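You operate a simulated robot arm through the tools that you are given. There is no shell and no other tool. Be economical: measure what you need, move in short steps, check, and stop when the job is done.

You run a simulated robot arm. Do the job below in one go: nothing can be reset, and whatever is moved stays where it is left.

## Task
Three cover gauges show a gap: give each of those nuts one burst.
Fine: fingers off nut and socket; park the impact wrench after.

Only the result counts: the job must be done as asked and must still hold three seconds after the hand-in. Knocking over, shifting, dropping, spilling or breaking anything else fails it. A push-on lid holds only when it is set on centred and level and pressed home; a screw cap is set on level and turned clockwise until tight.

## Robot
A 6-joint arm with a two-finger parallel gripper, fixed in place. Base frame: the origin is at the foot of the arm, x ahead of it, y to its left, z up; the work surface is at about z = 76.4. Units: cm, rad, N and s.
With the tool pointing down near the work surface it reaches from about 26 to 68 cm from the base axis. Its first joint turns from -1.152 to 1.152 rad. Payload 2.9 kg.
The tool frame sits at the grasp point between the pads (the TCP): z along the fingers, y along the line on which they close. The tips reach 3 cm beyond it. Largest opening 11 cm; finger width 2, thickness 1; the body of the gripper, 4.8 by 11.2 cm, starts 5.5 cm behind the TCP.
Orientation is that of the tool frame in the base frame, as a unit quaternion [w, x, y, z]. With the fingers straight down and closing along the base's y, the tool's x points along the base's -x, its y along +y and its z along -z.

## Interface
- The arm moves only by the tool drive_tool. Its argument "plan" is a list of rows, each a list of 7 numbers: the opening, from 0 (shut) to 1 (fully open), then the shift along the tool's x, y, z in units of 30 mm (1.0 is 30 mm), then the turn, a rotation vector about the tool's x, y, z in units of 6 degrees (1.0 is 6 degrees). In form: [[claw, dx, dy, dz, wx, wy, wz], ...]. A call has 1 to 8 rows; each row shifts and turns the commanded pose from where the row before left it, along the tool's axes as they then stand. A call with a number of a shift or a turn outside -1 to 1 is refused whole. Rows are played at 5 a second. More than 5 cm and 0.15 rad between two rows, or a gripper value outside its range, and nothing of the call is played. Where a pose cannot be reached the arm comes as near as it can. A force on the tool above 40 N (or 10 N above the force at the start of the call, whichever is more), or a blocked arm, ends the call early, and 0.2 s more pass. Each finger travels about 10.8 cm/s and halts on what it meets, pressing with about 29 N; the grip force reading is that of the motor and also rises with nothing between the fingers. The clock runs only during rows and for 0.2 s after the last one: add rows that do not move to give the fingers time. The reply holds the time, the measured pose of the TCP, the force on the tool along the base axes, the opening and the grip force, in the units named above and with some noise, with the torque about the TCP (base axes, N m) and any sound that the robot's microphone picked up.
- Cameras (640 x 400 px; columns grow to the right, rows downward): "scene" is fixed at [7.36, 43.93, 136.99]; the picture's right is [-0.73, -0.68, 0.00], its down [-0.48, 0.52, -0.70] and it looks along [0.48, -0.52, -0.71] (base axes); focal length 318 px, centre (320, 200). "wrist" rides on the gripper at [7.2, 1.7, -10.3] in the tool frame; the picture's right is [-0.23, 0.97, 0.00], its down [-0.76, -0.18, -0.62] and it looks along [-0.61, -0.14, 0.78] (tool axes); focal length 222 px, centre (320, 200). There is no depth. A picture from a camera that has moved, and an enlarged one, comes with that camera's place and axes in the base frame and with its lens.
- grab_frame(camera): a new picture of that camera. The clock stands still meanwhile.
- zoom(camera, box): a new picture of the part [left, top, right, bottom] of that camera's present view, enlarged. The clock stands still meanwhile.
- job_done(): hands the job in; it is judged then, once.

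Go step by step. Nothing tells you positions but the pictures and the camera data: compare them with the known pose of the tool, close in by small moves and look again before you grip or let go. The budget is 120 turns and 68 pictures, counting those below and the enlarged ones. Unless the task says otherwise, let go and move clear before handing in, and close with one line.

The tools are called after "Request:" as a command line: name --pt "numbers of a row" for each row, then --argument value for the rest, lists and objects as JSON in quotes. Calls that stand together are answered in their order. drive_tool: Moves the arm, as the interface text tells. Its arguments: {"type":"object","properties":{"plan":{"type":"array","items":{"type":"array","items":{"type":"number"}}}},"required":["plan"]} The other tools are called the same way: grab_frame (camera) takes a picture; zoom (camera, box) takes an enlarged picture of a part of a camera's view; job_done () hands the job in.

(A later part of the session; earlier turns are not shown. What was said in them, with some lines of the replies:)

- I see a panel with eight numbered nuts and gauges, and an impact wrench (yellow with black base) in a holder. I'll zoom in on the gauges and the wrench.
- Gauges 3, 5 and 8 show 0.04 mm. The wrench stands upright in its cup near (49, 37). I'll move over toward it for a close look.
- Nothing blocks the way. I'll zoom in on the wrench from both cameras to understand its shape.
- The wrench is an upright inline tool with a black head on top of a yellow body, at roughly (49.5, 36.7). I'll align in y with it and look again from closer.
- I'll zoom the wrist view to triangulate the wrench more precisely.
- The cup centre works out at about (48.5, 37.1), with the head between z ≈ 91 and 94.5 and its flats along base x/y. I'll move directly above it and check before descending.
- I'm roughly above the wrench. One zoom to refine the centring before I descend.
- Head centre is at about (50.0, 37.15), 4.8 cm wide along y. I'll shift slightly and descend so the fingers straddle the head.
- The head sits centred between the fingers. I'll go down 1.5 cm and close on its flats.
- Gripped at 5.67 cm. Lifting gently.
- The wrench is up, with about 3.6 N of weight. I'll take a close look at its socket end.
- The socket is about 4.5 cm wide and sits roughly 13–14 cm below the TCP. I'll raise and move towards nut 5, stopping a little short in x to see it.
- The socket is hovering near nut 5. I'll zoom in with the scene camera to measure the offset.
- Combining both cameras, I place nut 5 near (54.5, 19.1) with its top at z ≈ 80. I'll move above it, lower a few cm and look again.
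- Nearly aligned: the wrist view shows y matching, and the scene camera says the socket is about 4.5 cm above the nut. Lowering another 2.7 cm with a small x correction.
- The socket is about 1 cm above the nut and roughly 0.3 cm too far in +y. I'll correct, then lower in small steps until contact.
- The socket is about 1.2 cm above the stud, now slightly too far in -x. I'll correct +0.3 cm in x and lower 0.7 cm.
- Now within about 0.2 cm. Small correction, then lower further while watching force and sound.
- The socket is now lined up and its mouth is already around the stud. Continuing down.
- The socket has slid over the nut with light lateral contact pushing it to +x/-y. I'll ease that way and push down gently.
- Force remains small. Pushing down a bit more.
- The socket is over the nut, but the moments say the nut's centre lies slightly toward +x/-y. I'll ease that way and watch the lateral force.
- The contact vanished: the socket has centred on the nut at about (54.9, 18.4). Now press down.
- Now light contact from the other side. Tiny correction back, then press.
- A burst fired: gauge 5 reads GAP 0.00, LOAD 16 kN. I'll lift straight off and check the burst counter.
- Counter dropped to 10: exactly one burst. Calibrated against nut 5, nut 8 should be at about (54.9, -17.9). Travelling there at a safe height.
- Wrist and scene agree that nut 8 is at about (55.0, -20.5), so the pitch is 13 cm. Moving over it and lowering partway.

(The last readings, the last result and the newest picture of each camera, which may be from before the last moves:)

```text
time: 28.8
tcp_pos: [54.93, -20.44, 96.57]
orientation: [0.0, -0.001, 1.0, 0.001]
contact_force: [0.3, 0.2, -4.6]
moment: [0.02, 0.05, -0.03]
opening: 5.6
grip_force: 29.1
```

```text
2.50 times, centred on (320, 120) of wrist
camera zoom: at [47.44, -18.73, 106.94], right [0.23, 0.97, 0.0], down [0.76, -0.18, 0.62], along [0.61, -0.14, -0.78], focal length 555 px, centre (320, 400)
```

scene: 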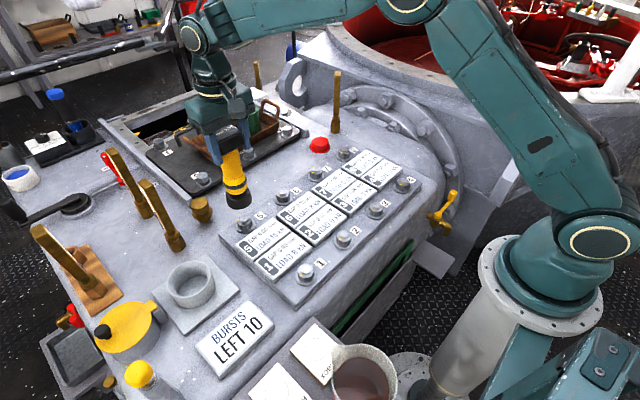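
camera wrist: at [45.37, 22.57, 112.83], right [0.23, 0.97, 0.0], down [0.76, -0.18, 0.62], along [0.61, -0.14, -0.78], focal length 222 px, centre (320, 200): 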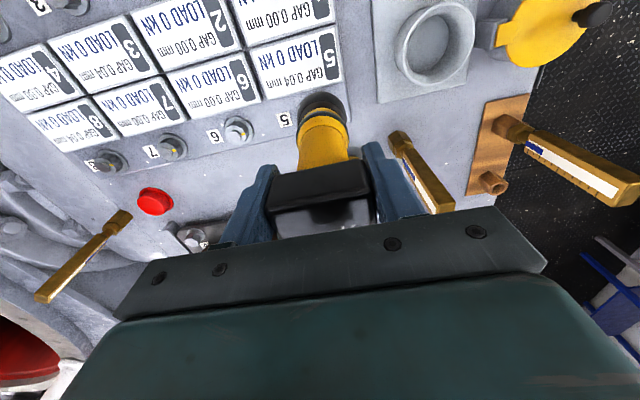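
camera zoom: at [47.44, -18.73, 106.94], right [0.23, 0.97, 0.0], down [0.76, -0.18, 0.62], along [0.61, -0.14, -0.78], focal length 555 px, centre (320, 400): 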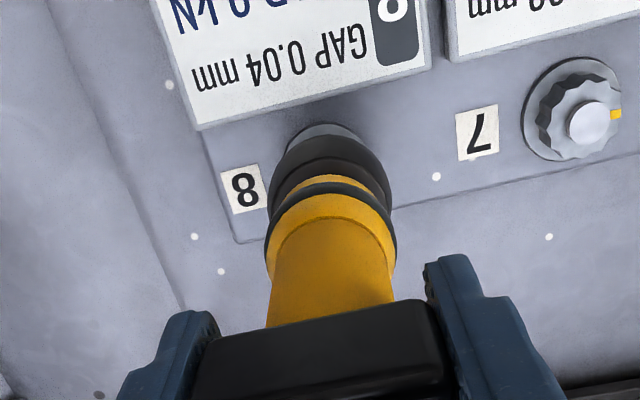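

Very close: about 0.2 cm short in x. Correct and lower to just into contact.

Request:
drive_tool --pt "0 -0.06 -0.03 0 0 0 0" --pt "0 0 0 0.3 0 0 0" --pt "0 0 0 0.3 0 0 0" --pt "0 0 0 0.1 0 0 0" --pt "0 0 0 0 0 0 0"

Request:
zoom --camera "scene" --box '[310, 110, 380, 180]'

```text
time: 30.0
tcp_pos: [55.04, -20.57, 94.49]
orientation: [-0.001, 0.0, 1.0, 0.0]
contact_force: [-0.6, 0.7, -5.3]
moment: [-0.01, 0.11, 0.01]
opening: 5.58
grip_force: 28.9
```

```text
5.71 times, centred on (345, 145) of scene
camera zoom: at [7.37, 43.93, 136.99], right [-0.73, -0.68, 0.0], down [-0.48, 0.52, -0.7], along [0.48, -0.52, -0.71], focal length 1818 px, centre (177, 514)
```

zoom: 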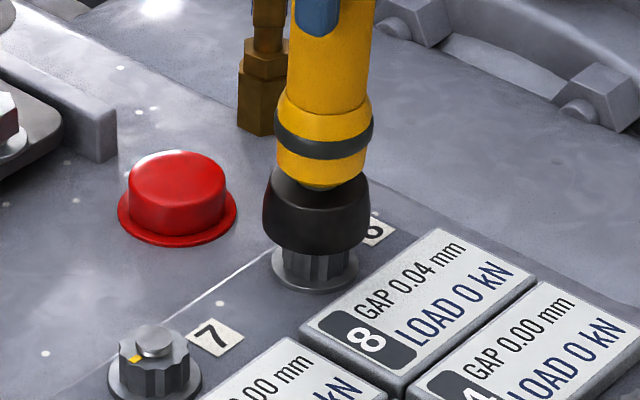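

Aligned. Continue down gently.

Request:
drive_tool --pt "0 0 0 0.1 0 0 0" --pt "0 0 0 0.1 0 0 0" --pt "0 0 0 0.1 0 0 0" --pt "0 0 0 0 0 0 0"

```text
time: 31.0
tcp_pos: [55.05, -20.78, 93.58]
orientation: [0.0, -0.001, 1.0, 0.001]
contact_force: [0.1, -0.3, -5.2]
moment: [0.0, 0.08, 0.01]
opening: 5.57
grip_force: 28.8
```

Request:
drive_tool --pt "0 0 0 0.1 0 0 0" --pt "0 0 0 0.1 0 0 0" --pt "0 0 0 0.1 0 0 0" --pt "0 0 0 0 0 0 0"

```text
time: 32.0
tcp_pos: [55.08, -20.67, 92.8]
orientation: [0.0, 0.0, 1.0, 0.0]
contact_force: [-4.6, 0.0, 4.7]
moment: [0.06, 0.9, 0.05]
opening: 5.61
grip_force: 28.3
```

Contact pushes toward -x; I'll yield that way a little.

Request:
drive_tool --pt "0 0.06 0 0 0 0 0" --pt "0 0 0 0 0 0 0"

```text
time: 32.6
tcp_pos: [54.98, -20.65, 92.61]
orientation: [0.0, 0.0, 1.0, 0.0]
contact_force: [-0.8, -0.1, -5.1]
moment: [-0.01, 0.09, -0.03]
opening: 5.61
grip_force: 29.0
```

Contact released: it has dropped into place. Now press in small steps until the burst.

Request:
drive_tool --pt "0 0 0 0.1 0 0 0" --pt "0 0 0 0.1 0 0 0" --pt "0 0 0 0 0 0 0"

```text
time: 33.4
tcp_pos: [55.03, -20.8, 92.17]
orientation: [0.0, -0.001, 1.0, 0.0]
contact_force: [-2.2, 2.0, 0.8]
moment: [0.28, 0.26, -0.01]
opening: 5.57
grip_force: 29.1
```

Request:
drive_tool --pt "0 0.02 0.02 0.06 0 0 0" --pt "0 0 0 0 0 0 0"

```text
time: 34.0
tcp_pos: [55.02, -20.6, 92.07]
orientation: [0.0, 0.0, 1.0, 0.0]
contact_force: [-0.6, 0.3, 3.2]
moment: [-0.02, -0.02, 0.01]
opening: 5.57
grip_force: 29.2
```

Request:
drive_tool --pt "0 0 0 0.05 0 0 0" --pt "0 0 0 0 0 0 0"

```text
time: 34.6
tcp_pos: [55.01, -20.73, 91.82]
orientation: [0.002, 0.0, 1.0, -0.002]
contact_force: [3.1, -2.2, 3.9]
moment: [-0.2, -0.46, -0.04]
opening: 5.59
grip_force: 29.1
```

Request:
zoom --camera "scene" --box '[310, 130, 400, 220]'

```text
4.44 times, centred on (355, 175) of scene
camera zoom: at [7.36, 43.93, 136.99], right [-0.73, -0.68, 0.0], down [-0.48, 0.52, -0.7], along [0.48, -0.52, -0.71], focal length 1414 px, centre (164, 311)
```

zoom: 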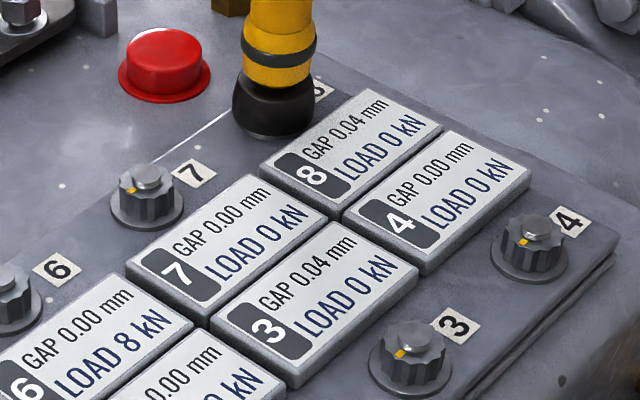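

Not fired yet. A bit more press.

Request:
drive_tool --pt "0 -0.01 -0.02 0.06 0 0 0" --pt "0 0 0 0 0 0 0"

Request:
zoom --camera "scene" --box '[310, 130, 400, 220]'

```text
time: 35.2
tcp_pos: [54.8, -20.68, 91.65]
orientation: [-0.001, 0.0, 1.0, 0.001]
contact_force: [1.9, -1.0, 6.5]
moment: [-0.09, -0.27, 0.09]
opening: 5.59
grip_force: 28.9
```

```text
4.44 times, centred on (355, 175) of scene
camera zoom: at [7.36, 43.93, 136.99], right [-0.73, -0.68, 0.0], down [-0.48, 0.52, -0.7], along [0.48, -0.52, -0.71], focal length 1414 px, centre (164, 311)
```

zoom: 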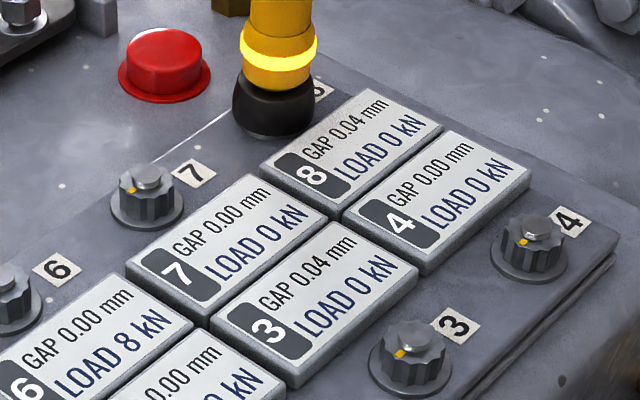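

The ring is glowing: the burst is running. Hold still briefly and recheck.

Request:
drive_tool --pt "0 0 0 0 0 0 0" --pt "0 0 0 0 0 0 0"

Request:
zoom --camera "scene" --box '[310, 130, 400, 220]'

```text
time: 35.8
tcp_pos: [55.05, -20.72, 91.61]
orientation: [0.001, 0.0, 1.0, 0.0]
contact_force: [1.4, 0.1, 5.8]
moment: [-0.04, -0.26, 0.0]
opening: 5.58
grip_force: 28.8
```

```text
4.44 times, centred on (355, 175) of scene
camera zoom: at [7.36, 43.93, 136.99], right [-0.73, -0.68, 0.0], down [-0.48, 0.52, -0.7], along [0.48, -0.52, -0.71], focal length 1414 px, centre (164, 311)
```

zoom: 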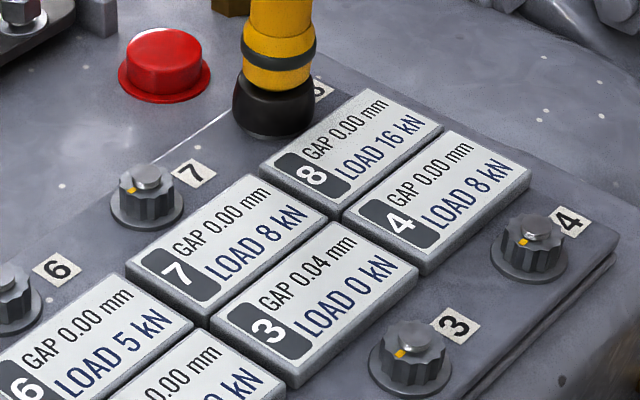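

Nut 8 done: GAP 0.00, LOAD 16 kN. Lifting off and travelling to nut 3, expected near (34.8, -7.6).

Request:
drive_tool --pt "0 0 0 -0.4 0 0 0" --pt "0 0 0 -0.8 0 0 0" --pt "0 0 0 -0.9 0 0 0" --pt "0 0 0 -0.9 0 0 0" --pt "0 0 0 0 0 0 0"

Request:
drive_tool --pt "0 0.89 0.62 0 0 0 0" --pt "0 0.89 0.62 0 0 0 0" --pt "0 0.89 0.62 0 0 0 0" --pt "0 0.89 0.62 0 0 0 0" --pt "0 0.89 0.62 0 0 0 0" --pt "0 0.89 0.62 0 0 0 0" --pt "0 0.89 0.62 0 0 0 0" --pt "0 0 0 0 0 0 0"

Request:
zoom --camera "wrist" --box '[240, 40, 400, 200]'

Request:
zoom --camera "scene" --box '[310, 130, 430, 260]'

```text
time: 37.0
tcp_pos: [54.74, -20.65, 100.64]
orientation: [0.0, 0.0, 1.0, 0.0]
contact_force: [-0.2, -0.1, -4.1]
moment: [-0.03, 0.09, -0.03]
opening: 5.55
grip_force: 29.1
```

```text
time: 38.8
tcp_pos: [36.23, -7.65, 100.77]
orientation: [0.0, 0.001, 1.0, 0.0]
contact_force: [0.1, 0.0, -4.8]
moment: [-0.01, 0.09, 0.01]
opening: 5.58
grip_force: 29.2
```

```text
2.50 times, centred on (320, 120) of wrist
camera zoom: at [28.76, -5.96, 111.14], right [0.23, 0.97, 0.0], down [0.76, -0.18, 0.62], along [0.61, -0.14, -0.78], focal length 555 px, centre (320, 400)
```

zoom: 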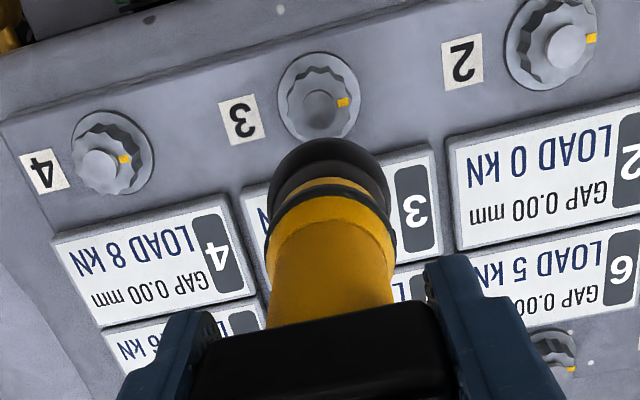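

```text
3.08 times, centred on (370, 195) of scene
camera zoom: at [7.37, 43.93, 136.99], right [-0.73, -0.68, 0.0], down [-0.48, 0.52, -0.7], along [0.48, -0.52, -0.71], focal length 979 px, centre (166, 215)
```

zoom: 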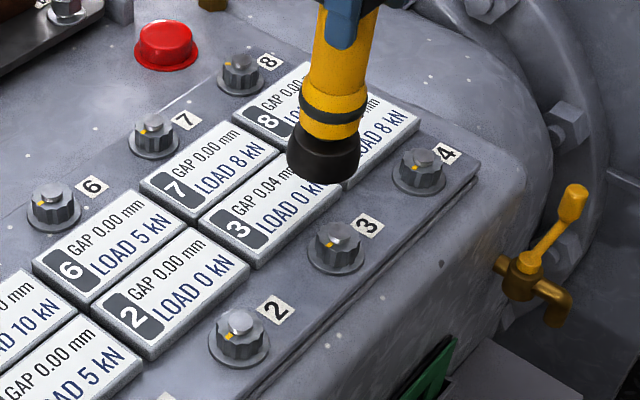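

Both views place nut 3 at about (33.75, -8.0). Moving over it and lowering.

Request:
drive_tool --pt "0 0.82 -0.12 0 0 0 0" --pt "0 0 0 0.7 0 0 0" --pt "0 0 0 0.7 0 0 0" --pt "0 0 0 0.3 0 0 0" --pt "0 0 0 0 0 0 0"

Request:
zoom --camera "wrist" --box '[240, 40, 400, 200]'

Request:
zoom --camera "scene" --box '[340, 170, 410, 240]'

```text
time: 40.0
tcp_pos: [33.84, -7.97, 95.62]
orientation: [0.0, 0.0, 1.0, 0.0]
contact_force: [0.3, -0.5, -4.0]
moment: [0.01, 0.09, 0.01]
opening: 5.61
grip_force: 28.7
```

```text
2.50 times, centred on (320, 120) of wrist
camera zoom: at [26.34, -6.24, 105.89], right [0.23, 0.97, 0.0], down [0.76, -0.18, 0.62], along [0.61, -0.14, -0.78], focal length 555 px, centre (320, 400)
```

zoom: 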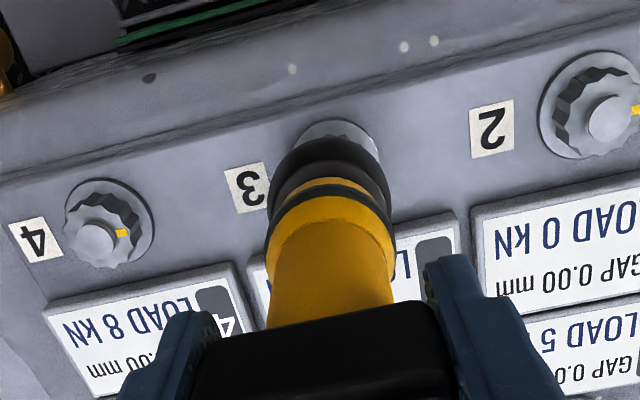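

```text
5.71 times, centred on (375, 205) of scene
camera zoom: at [7.37, 43.93, 136.99], right [-0.73, -0.68, 0.0], down [-0.48, 0.52, -0.7], along [0.48, -0.52, -0.71], focal length 1818 px, centre (6, 171)
```

zoom: 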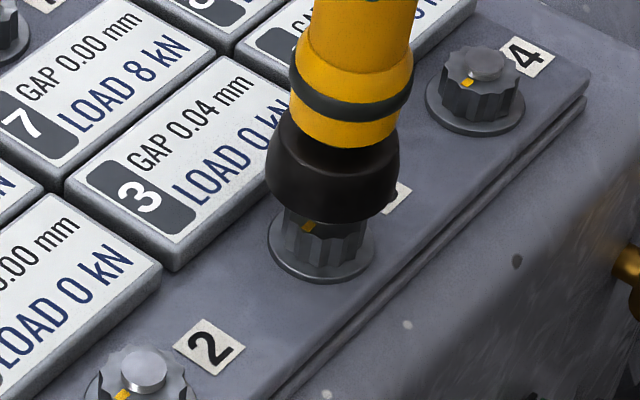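

Close. The wrist view suggests moving slightly to +y; I'll correct 0.25 cm and lower more.

Request:
drive_tool --pt "0 0 0.08 0 0 0 0" --pt "0 0 0 0.2 0 0 0" --pt "0 0 0 0.2 0 0 0" --pt "0 0 0 0.15 0 0 0" --pt "0 0 0 0 0 0 0"

Request:
zoom --camera "scene" --box '[340, 170, 410, 240]'

```text
time: 41.2
tcp_pos: [33.81, -7.85, 93.87]
orientation: [0.0, 0.0, 1.0, 0.0]
contact_force: [0.3, 0.1, -4.7]
moment: [0.02, 0.09, -0.01]
opening: 5.59
grip_force: 28.4
```

```text
5.71 times, centred on (375, 205) of scene
camera zoom: at [7.37, 43.93, 136.99], right [-0.73, -0.68, 0.0], down [-0.48, 0.52, -0.7], along [0.48, -0.52, -0.71], focal length 1818 px, centre (6, 171)
```

zoom: 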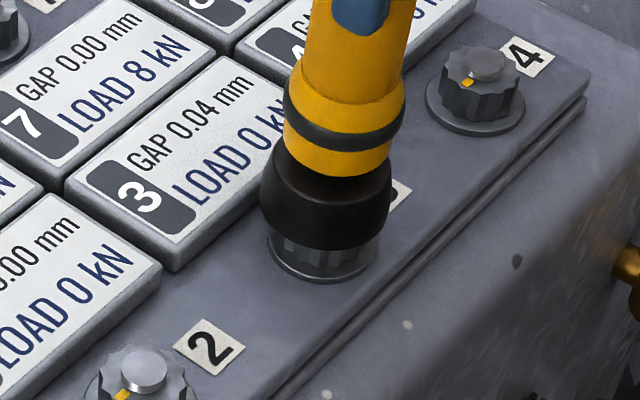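

Well aligned. Down in small steps.

Request:
drive_tool --pt "0 0 0 0.1 0 0 0" --pt "0 0 0 0.1 0 0 0" --pt "0 0 0 0.1 0 0 0" --pt "0 0 0 0 0 0 0"

```text
time: 42.2
tcp_pos: [33.87, -7.54, 92.98]
orientation: [-0.001, 0.0, 1.0, -0.001]
contact_force: [-4.7, -0.9, 5.2]
moment: [0.01, 0.93, 0.06]
opening: 5.58
grip_force: 28.8
```

Contact pushes to -x; yielding that way.

Request:
drive_tool --pt "0 0.06 -0.01 0 0 0 0" --pt "0 0 0 0 0 0 0"

```text
time: 42.8
tcp_pos: [33.62, -7.58, 92.98]
orientation: [-0.001, -0.001, 1.0, 0.002]
contact_force: [-2.0, 3.3, 4.1]
moment: [0.55, 0.49, -0.01]
opening: 5.59
grip_force: 28.6
```

Request:
drive_tool --pt "0 0.04 0.06 0 0 0 0" --pt "0 0 0 0 0 0 0"

```text
time: 43.4
tcp_pos: [33.56, -7.55, 92.96]
orientation: [0.0, 0.0, 1.0, -0.001]
contact_force: [1.0, -0.1, -4.7]
moment: [-0.01, 0.1, -0.02]
opening: 5.59
grip_force: 29.0
```

Seated freely. Pressing in small steps.

Request:
drive_tool --pt "0 0 0 0.1 0 0 0" --pt "0 0 0 0.1 0 0 0" --pt "0 0 0 0.05 0 0 0" --pt "0 0 0 0 0 0 0"

```text
time: 44.4
tcp_pos: [33.61, -7.59, 92.44]
orientation: [0.0, 0.0, 1.0, -0.001]
contact_force: [-0.3, 1.2, -4.0]
moment: [-0.01, 0.08, 0.0]
opening: 5.58
grip_force: 29.1
```

Request:
drive_tool --pt "0 0 0 0.08 0 0 0" --pt "0 0 0 0.08 0 0 0" --pt "0 0 0 0 0 0 0"

```text
time: 45.2
tcp_pos: [33.56, -7.62, 91.72]
orientation: [0.0, 0.0, 1.0, 0.0]
contact_force: [-0.8, 3.6, 5.7]
moment: [0.51, 0.06, 0.14]
opening: 5.62
grip_force: 29.3
```

Request:
zoom --camera "scene" --box '[320, 150, 420, 250]'

```text
4.00 times, centred on (370, 200) of scene
camera zoom: at [7.35, 43.94, 136.98], right [-0.73, -0.68, 0.0], down [-0.48, 0.52, -0.7], along [0.48, -0.52, -0.71], focal length 1272 px, centre (120, 200)
```

zoom: 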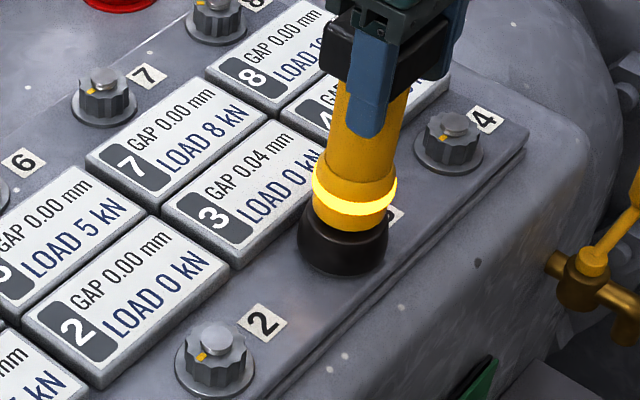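

Burst running (ring glowing). Hold briefly, then confirm.

Request:
drive_tool --pt "0 0 0 0 0 0 0" --pt "0 0 0 0 0 0 0"

Request:
zoom --camera "scene" --box '[200, 150, 420, 380]'

```text
time: 45.8
tcp_pos: [33.51, -7.58, 91.66]
orientation: [0.001, 0.0, 1.0, -0.001]
contact_force: [1.1, 4.7, 5.7]
moment: [0.72, -0.1, 0.04]
opening: 5.57
grip_force: 29.1
```

```text
1.74 times, centred on (310, 265) of scene
camera zoom: at [7.36, 43.94, 136.98], right [-0.73, -0.68, 0.0], down [-0.48, 0.52, -0.7], along [0.48, -0.52, -0.71], focal length 553 px, centre (337, 87)
```

zoom: 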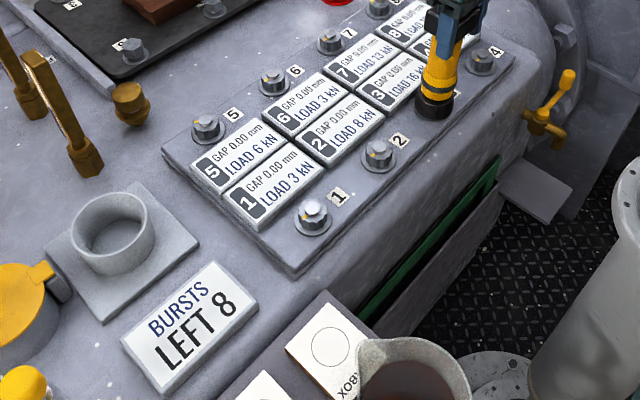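

All three bursts are done: counter at 8, all gaps at 0.00. I'll lift off and carry the wrench back above its cup at (50.0, 37.3).

Request:
drive_tool --pt "0 0 0 -0.4 0 0 0" --pt "0 0 0 -0.8 0 0 0" --pt "0 0 0 -0.9 0 0 0" --pt "0 0 0 -0.9 0 0 0" --pt "0 0 0 -0.5 0 0 0" --pt "0 -0.365 1 0 0 0 0" --pt "0 -0.365 1 0 0 0 0" --pt "0 -0.365 1 0 0 0 0"

Request:
drive_tool --pt "0 -0.365 1 0 0 0 0" --pt "0 -0.365 1 0 0 0 0" --pt "0 -0.365 1 0 0 0 0" --pt "0 -0.365 1 0 0 0 0" --pt "0 -0.365 1 0 0 0 0" --pt "0 -0.365 1 0 0 0 0" --pt "0 -0.365 1 0 0 0 0" --pt "0 -0.365 1 0 0 0 0"

Request:
drive_tool --pt "0 -0.365 1 0 0 0 0" --pt "0 -0.365 1 0 0 0 0" --pt "0 -0.365 1 0 0 0 0" --pt "0 -0.365 1 0 0 0 0" --pt "0 0 0 0 0 0 0"

```text
time: 47.6
tcp_pos: [36.72, 1.66, 102.22]
orientation: [0.0, -0.001, 1.0, 0.0]
contact_force: [0.0, 0.5, -4.1]
moment: [0.0, 0.05, -0.01]
opening: 5.62
grip_force: 28.8
```

```text
time: 49.4
tcp_pos: [45.49, 25.25, 102.44]
orientation: [0.0, 0.0, 1.0, 0.0]
contact_force: [-0.4, -0.2, -3.6]
moment: [0.04, 0.09, -0.06]
opening: 5.58
grip_force: 29.5
```

```text
time: 50.6
tcp_pos: [49.91, 37.2, 102.31]
orientation: [0.0, 0.0, 1.0, 0.001]
contact_force: [0.1, 0.4, -5.0]
moment: [0.02, 0.09, -0.02]
opening: 5.61
grip_force: 28.6
```

Above the cup. Lowering to the same height as right after pickup and comparing views.

Request:
drive_tool --pt "0 0 0.02 0.5 0 0 0" --pt "0 0 0 0.4 0 0 0" --pt "0 0 0 0 0 0 0"

Request:
zoom --camera "scene" --box '[100, 170, 240, 310]'

Request:
zoom --camera "wrist" --box '[240, 40, 400, 200]'

```text
time: 51.4
tcp_pos: [50.03, 37.34, 99.53]
orientation: [0.0, 0.0, 1.0, 0.0]
contact_force: [-0.1, 0.2, -4.7]
moment: [0.01, 0.08, 0.04]
opening: 5.59
grip_force: 28.5
```

```text
2.86 times, centred on (170, 240) of scene
camera zoom: at [7.37, 43.94, 136.98], right [-0.73, -0.68, 0.0], down [-0.48, 0.52, -0.7], along [0.48, -0.52, -0.71], focal length 909 px, centre (749, 86)
```

zoom: 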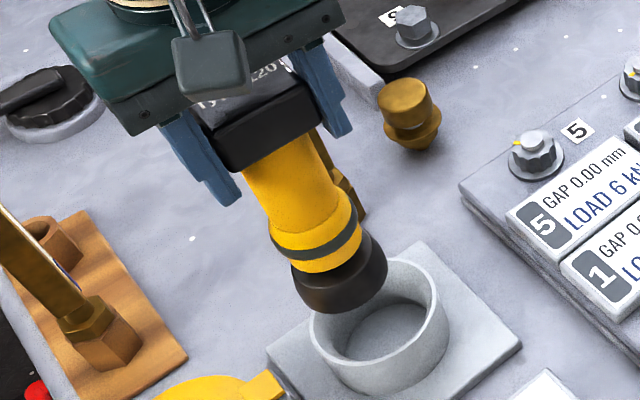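

```text
2.50 times, centred on (320, 120) of wrist
camera zoom: at [42.52, 39.05, 109.86], right [0.23, 0.97, 0.0], down [0.76, -0.18, 0.62], along [0.61, -0.14, -0.78], focal length 555 px, centre (320, 400)
```

zoom: 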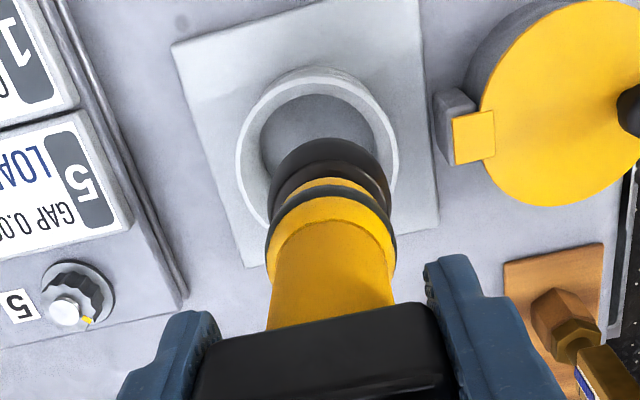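

The socket sits about 0.2 cm toward +x/+y compared with pickup. Compensating, then lowering into the cup.

Request:
drive_tool --pt "0 0.07 -0.06 0 0 0 0" --pt "0 0 0 0.7 0 0 0" --pt "0 0 0 0.7 0 0 0" --pt "0 0 0 0.6 0 0 0" --pt "0 0 0 0.5 0 0 0" --pt "0 0 0 0.3 0 0 0" --pt "0 0 0 0 0 0 0"

Request:
zoom --camera "scene" --box '[100, 190, 240, 330]'

```text
time: 53.0
tcp_pos: [49.57, 37.25, 91.4]
orientation: [-0.001, 0.0, 1.0, -0.001]
contact_force: [-0.4, 0.1, -5.1]
moment: [-0.03, 0.1, -0.01]
opening: 5.6
grip_force: 29.0
```

```text
2.86 times, centred on (170, 260) of scene
camera zoom: at [7.37, 43.94, 136.98], right [-0.73, -0.68, 0.0], down [-0.48, 0.52, -0.7], along [0.48, -0.52, -0.71], focal length 909 px, centre (749, 29)
```

zoom: 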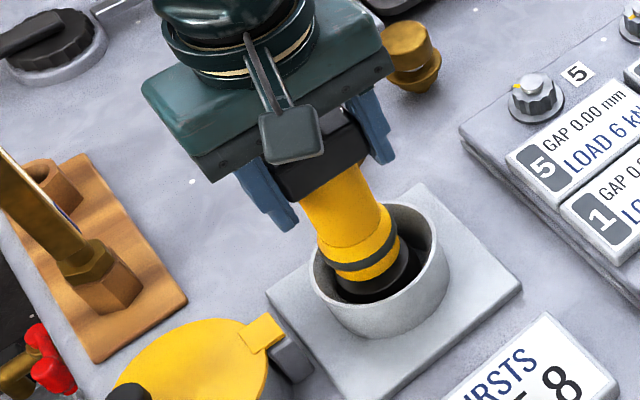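

Inside the cup without contact. Lower the last ~1.5 cm in small steps until it touches the floor.

Request:
drive_tool --pt "0 0 0 0.2 0 0 0" --pt "0 0 0 0.15 0 0 0" --pt "0 0 0 0.05 0 0 0" --pt "0 0 0 0 0 0 0"

```text
time: 54.0
tcp_pos: [49.69, 37.28, 90.14]
orientation: [-0.001, 0.0, 1.0, 0.0]
contact_force: [-0.1, -0.6, 0.2]
moment: [-0.23, 0.25, 0.0]
opening: 5.59
grip_force: 29.1
```

Weight is resting on the cup floor. Opening the fingers.

Request:
drive_tool --pt "0.55 0 0 0 0 0 0" --pt "0.7 0 0 0 0 0 0" --pt "1 0 0 0 0 0 0" --pt "1 0 0 0 0 0 0" --pt "1 0 0 0 0 0 0"

Request:
zoom --camera "scene" --box '[100, 190, 240, 330]'

```text
time: 55.2
tcp_pos: [49.58, 37.23, 90.07]
orientation: [0.0, 0.0, 1.0, 0.0]
contact_force: [-0.4, -0.8, -0.3]
moment: [-0.01, 0.01, 0.0]
opening: 11.01
grip_force: 0.0
```

```text
2.86 times, centred on (170, 260) of scene
camera zoom: at [7.36, 43.93, 136.99], right [-0.73, -0.68, 0.0], down [-0.48, 0.52, -0.7], along [0.48, -0.52, -0.71], focal length 909 px, centre (749, 29)
```

zoom: 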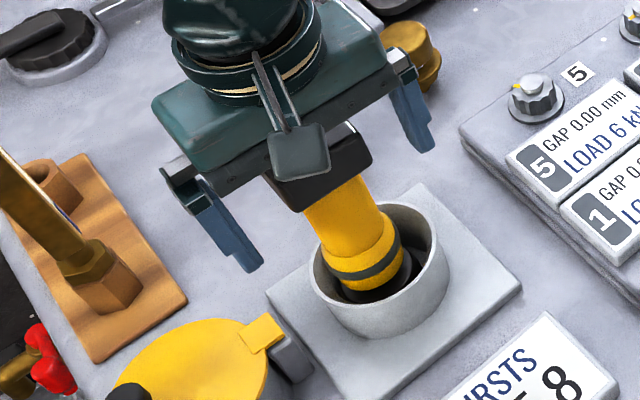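

Released and standing. Raising straight up and clear.

Request:
drive_tool --pt "1 0 0 -0.5 0 0 0" --pt "1 0 0 -1 0 0 0" --pt "1 0 0 -1 0 0 0" --pt "1 0 0 -1 0 0 0" --pt "1 0 0 -1 0 0 0" --pt "1 0.8 -0.8 0 0 0 0" --pt "1 0.8 -0.8 0 0 0 0" --pt "1 0 0 0 0 0 0"

Request:
grab_frame --camera "scene"

Request:
zoom --camera "scene" --box '[130, 140, 430, 380]'

```text
time: 57.0
tcp_pos: [45.1, 32.55, 103.23]
orientation: [0.0, 0.0, 1.0, 0.0]
contact_force: [-0.1, -0.4, -0.1]
moment: [0.01, 0.04, -0.01]
opening: 11.01
grip_force: 0.1
```

```text
8 pictures are left
```

scene: 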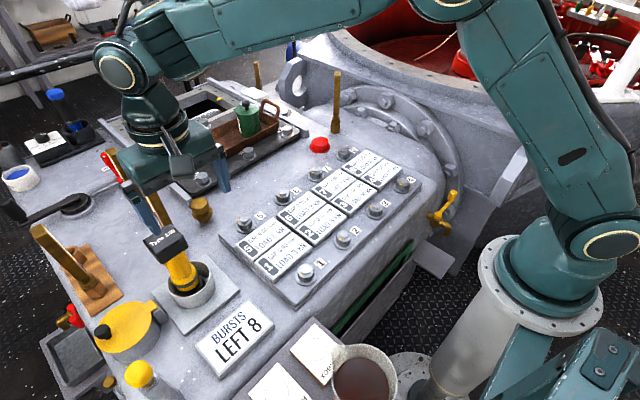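

```text
1.67 times, centred on (280, 260) of scene
camera zoom: at [7.36, 43.93, 136.99], right [-0.73, -0.68, 0.0], down [-0.48, 0.52, -0.7], along [0.48, -0.52, -0.71], focal length 530 px, centre (387, 100)
```

zoom: 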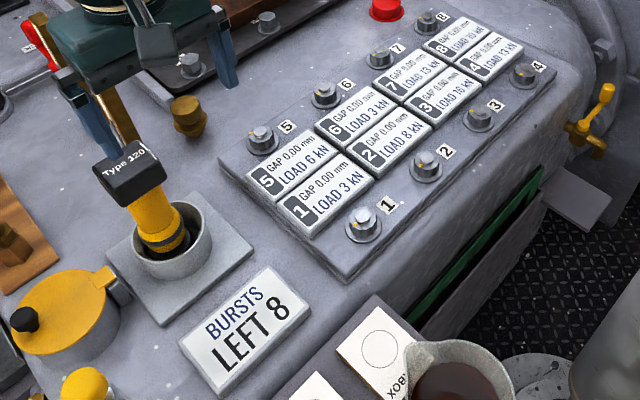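

The wrench stands in its cup, the counter reads 8, all the gaps are closed and the gripper is clear. Handing in.

Request:
job_done

```text
The job is handed in.
```

Nuts 3, 5 and 8 each got one burst; their gauges now read 0.00 mm, the burst counter went from 11 to 8, and the impact wrench is parked back in its cup.
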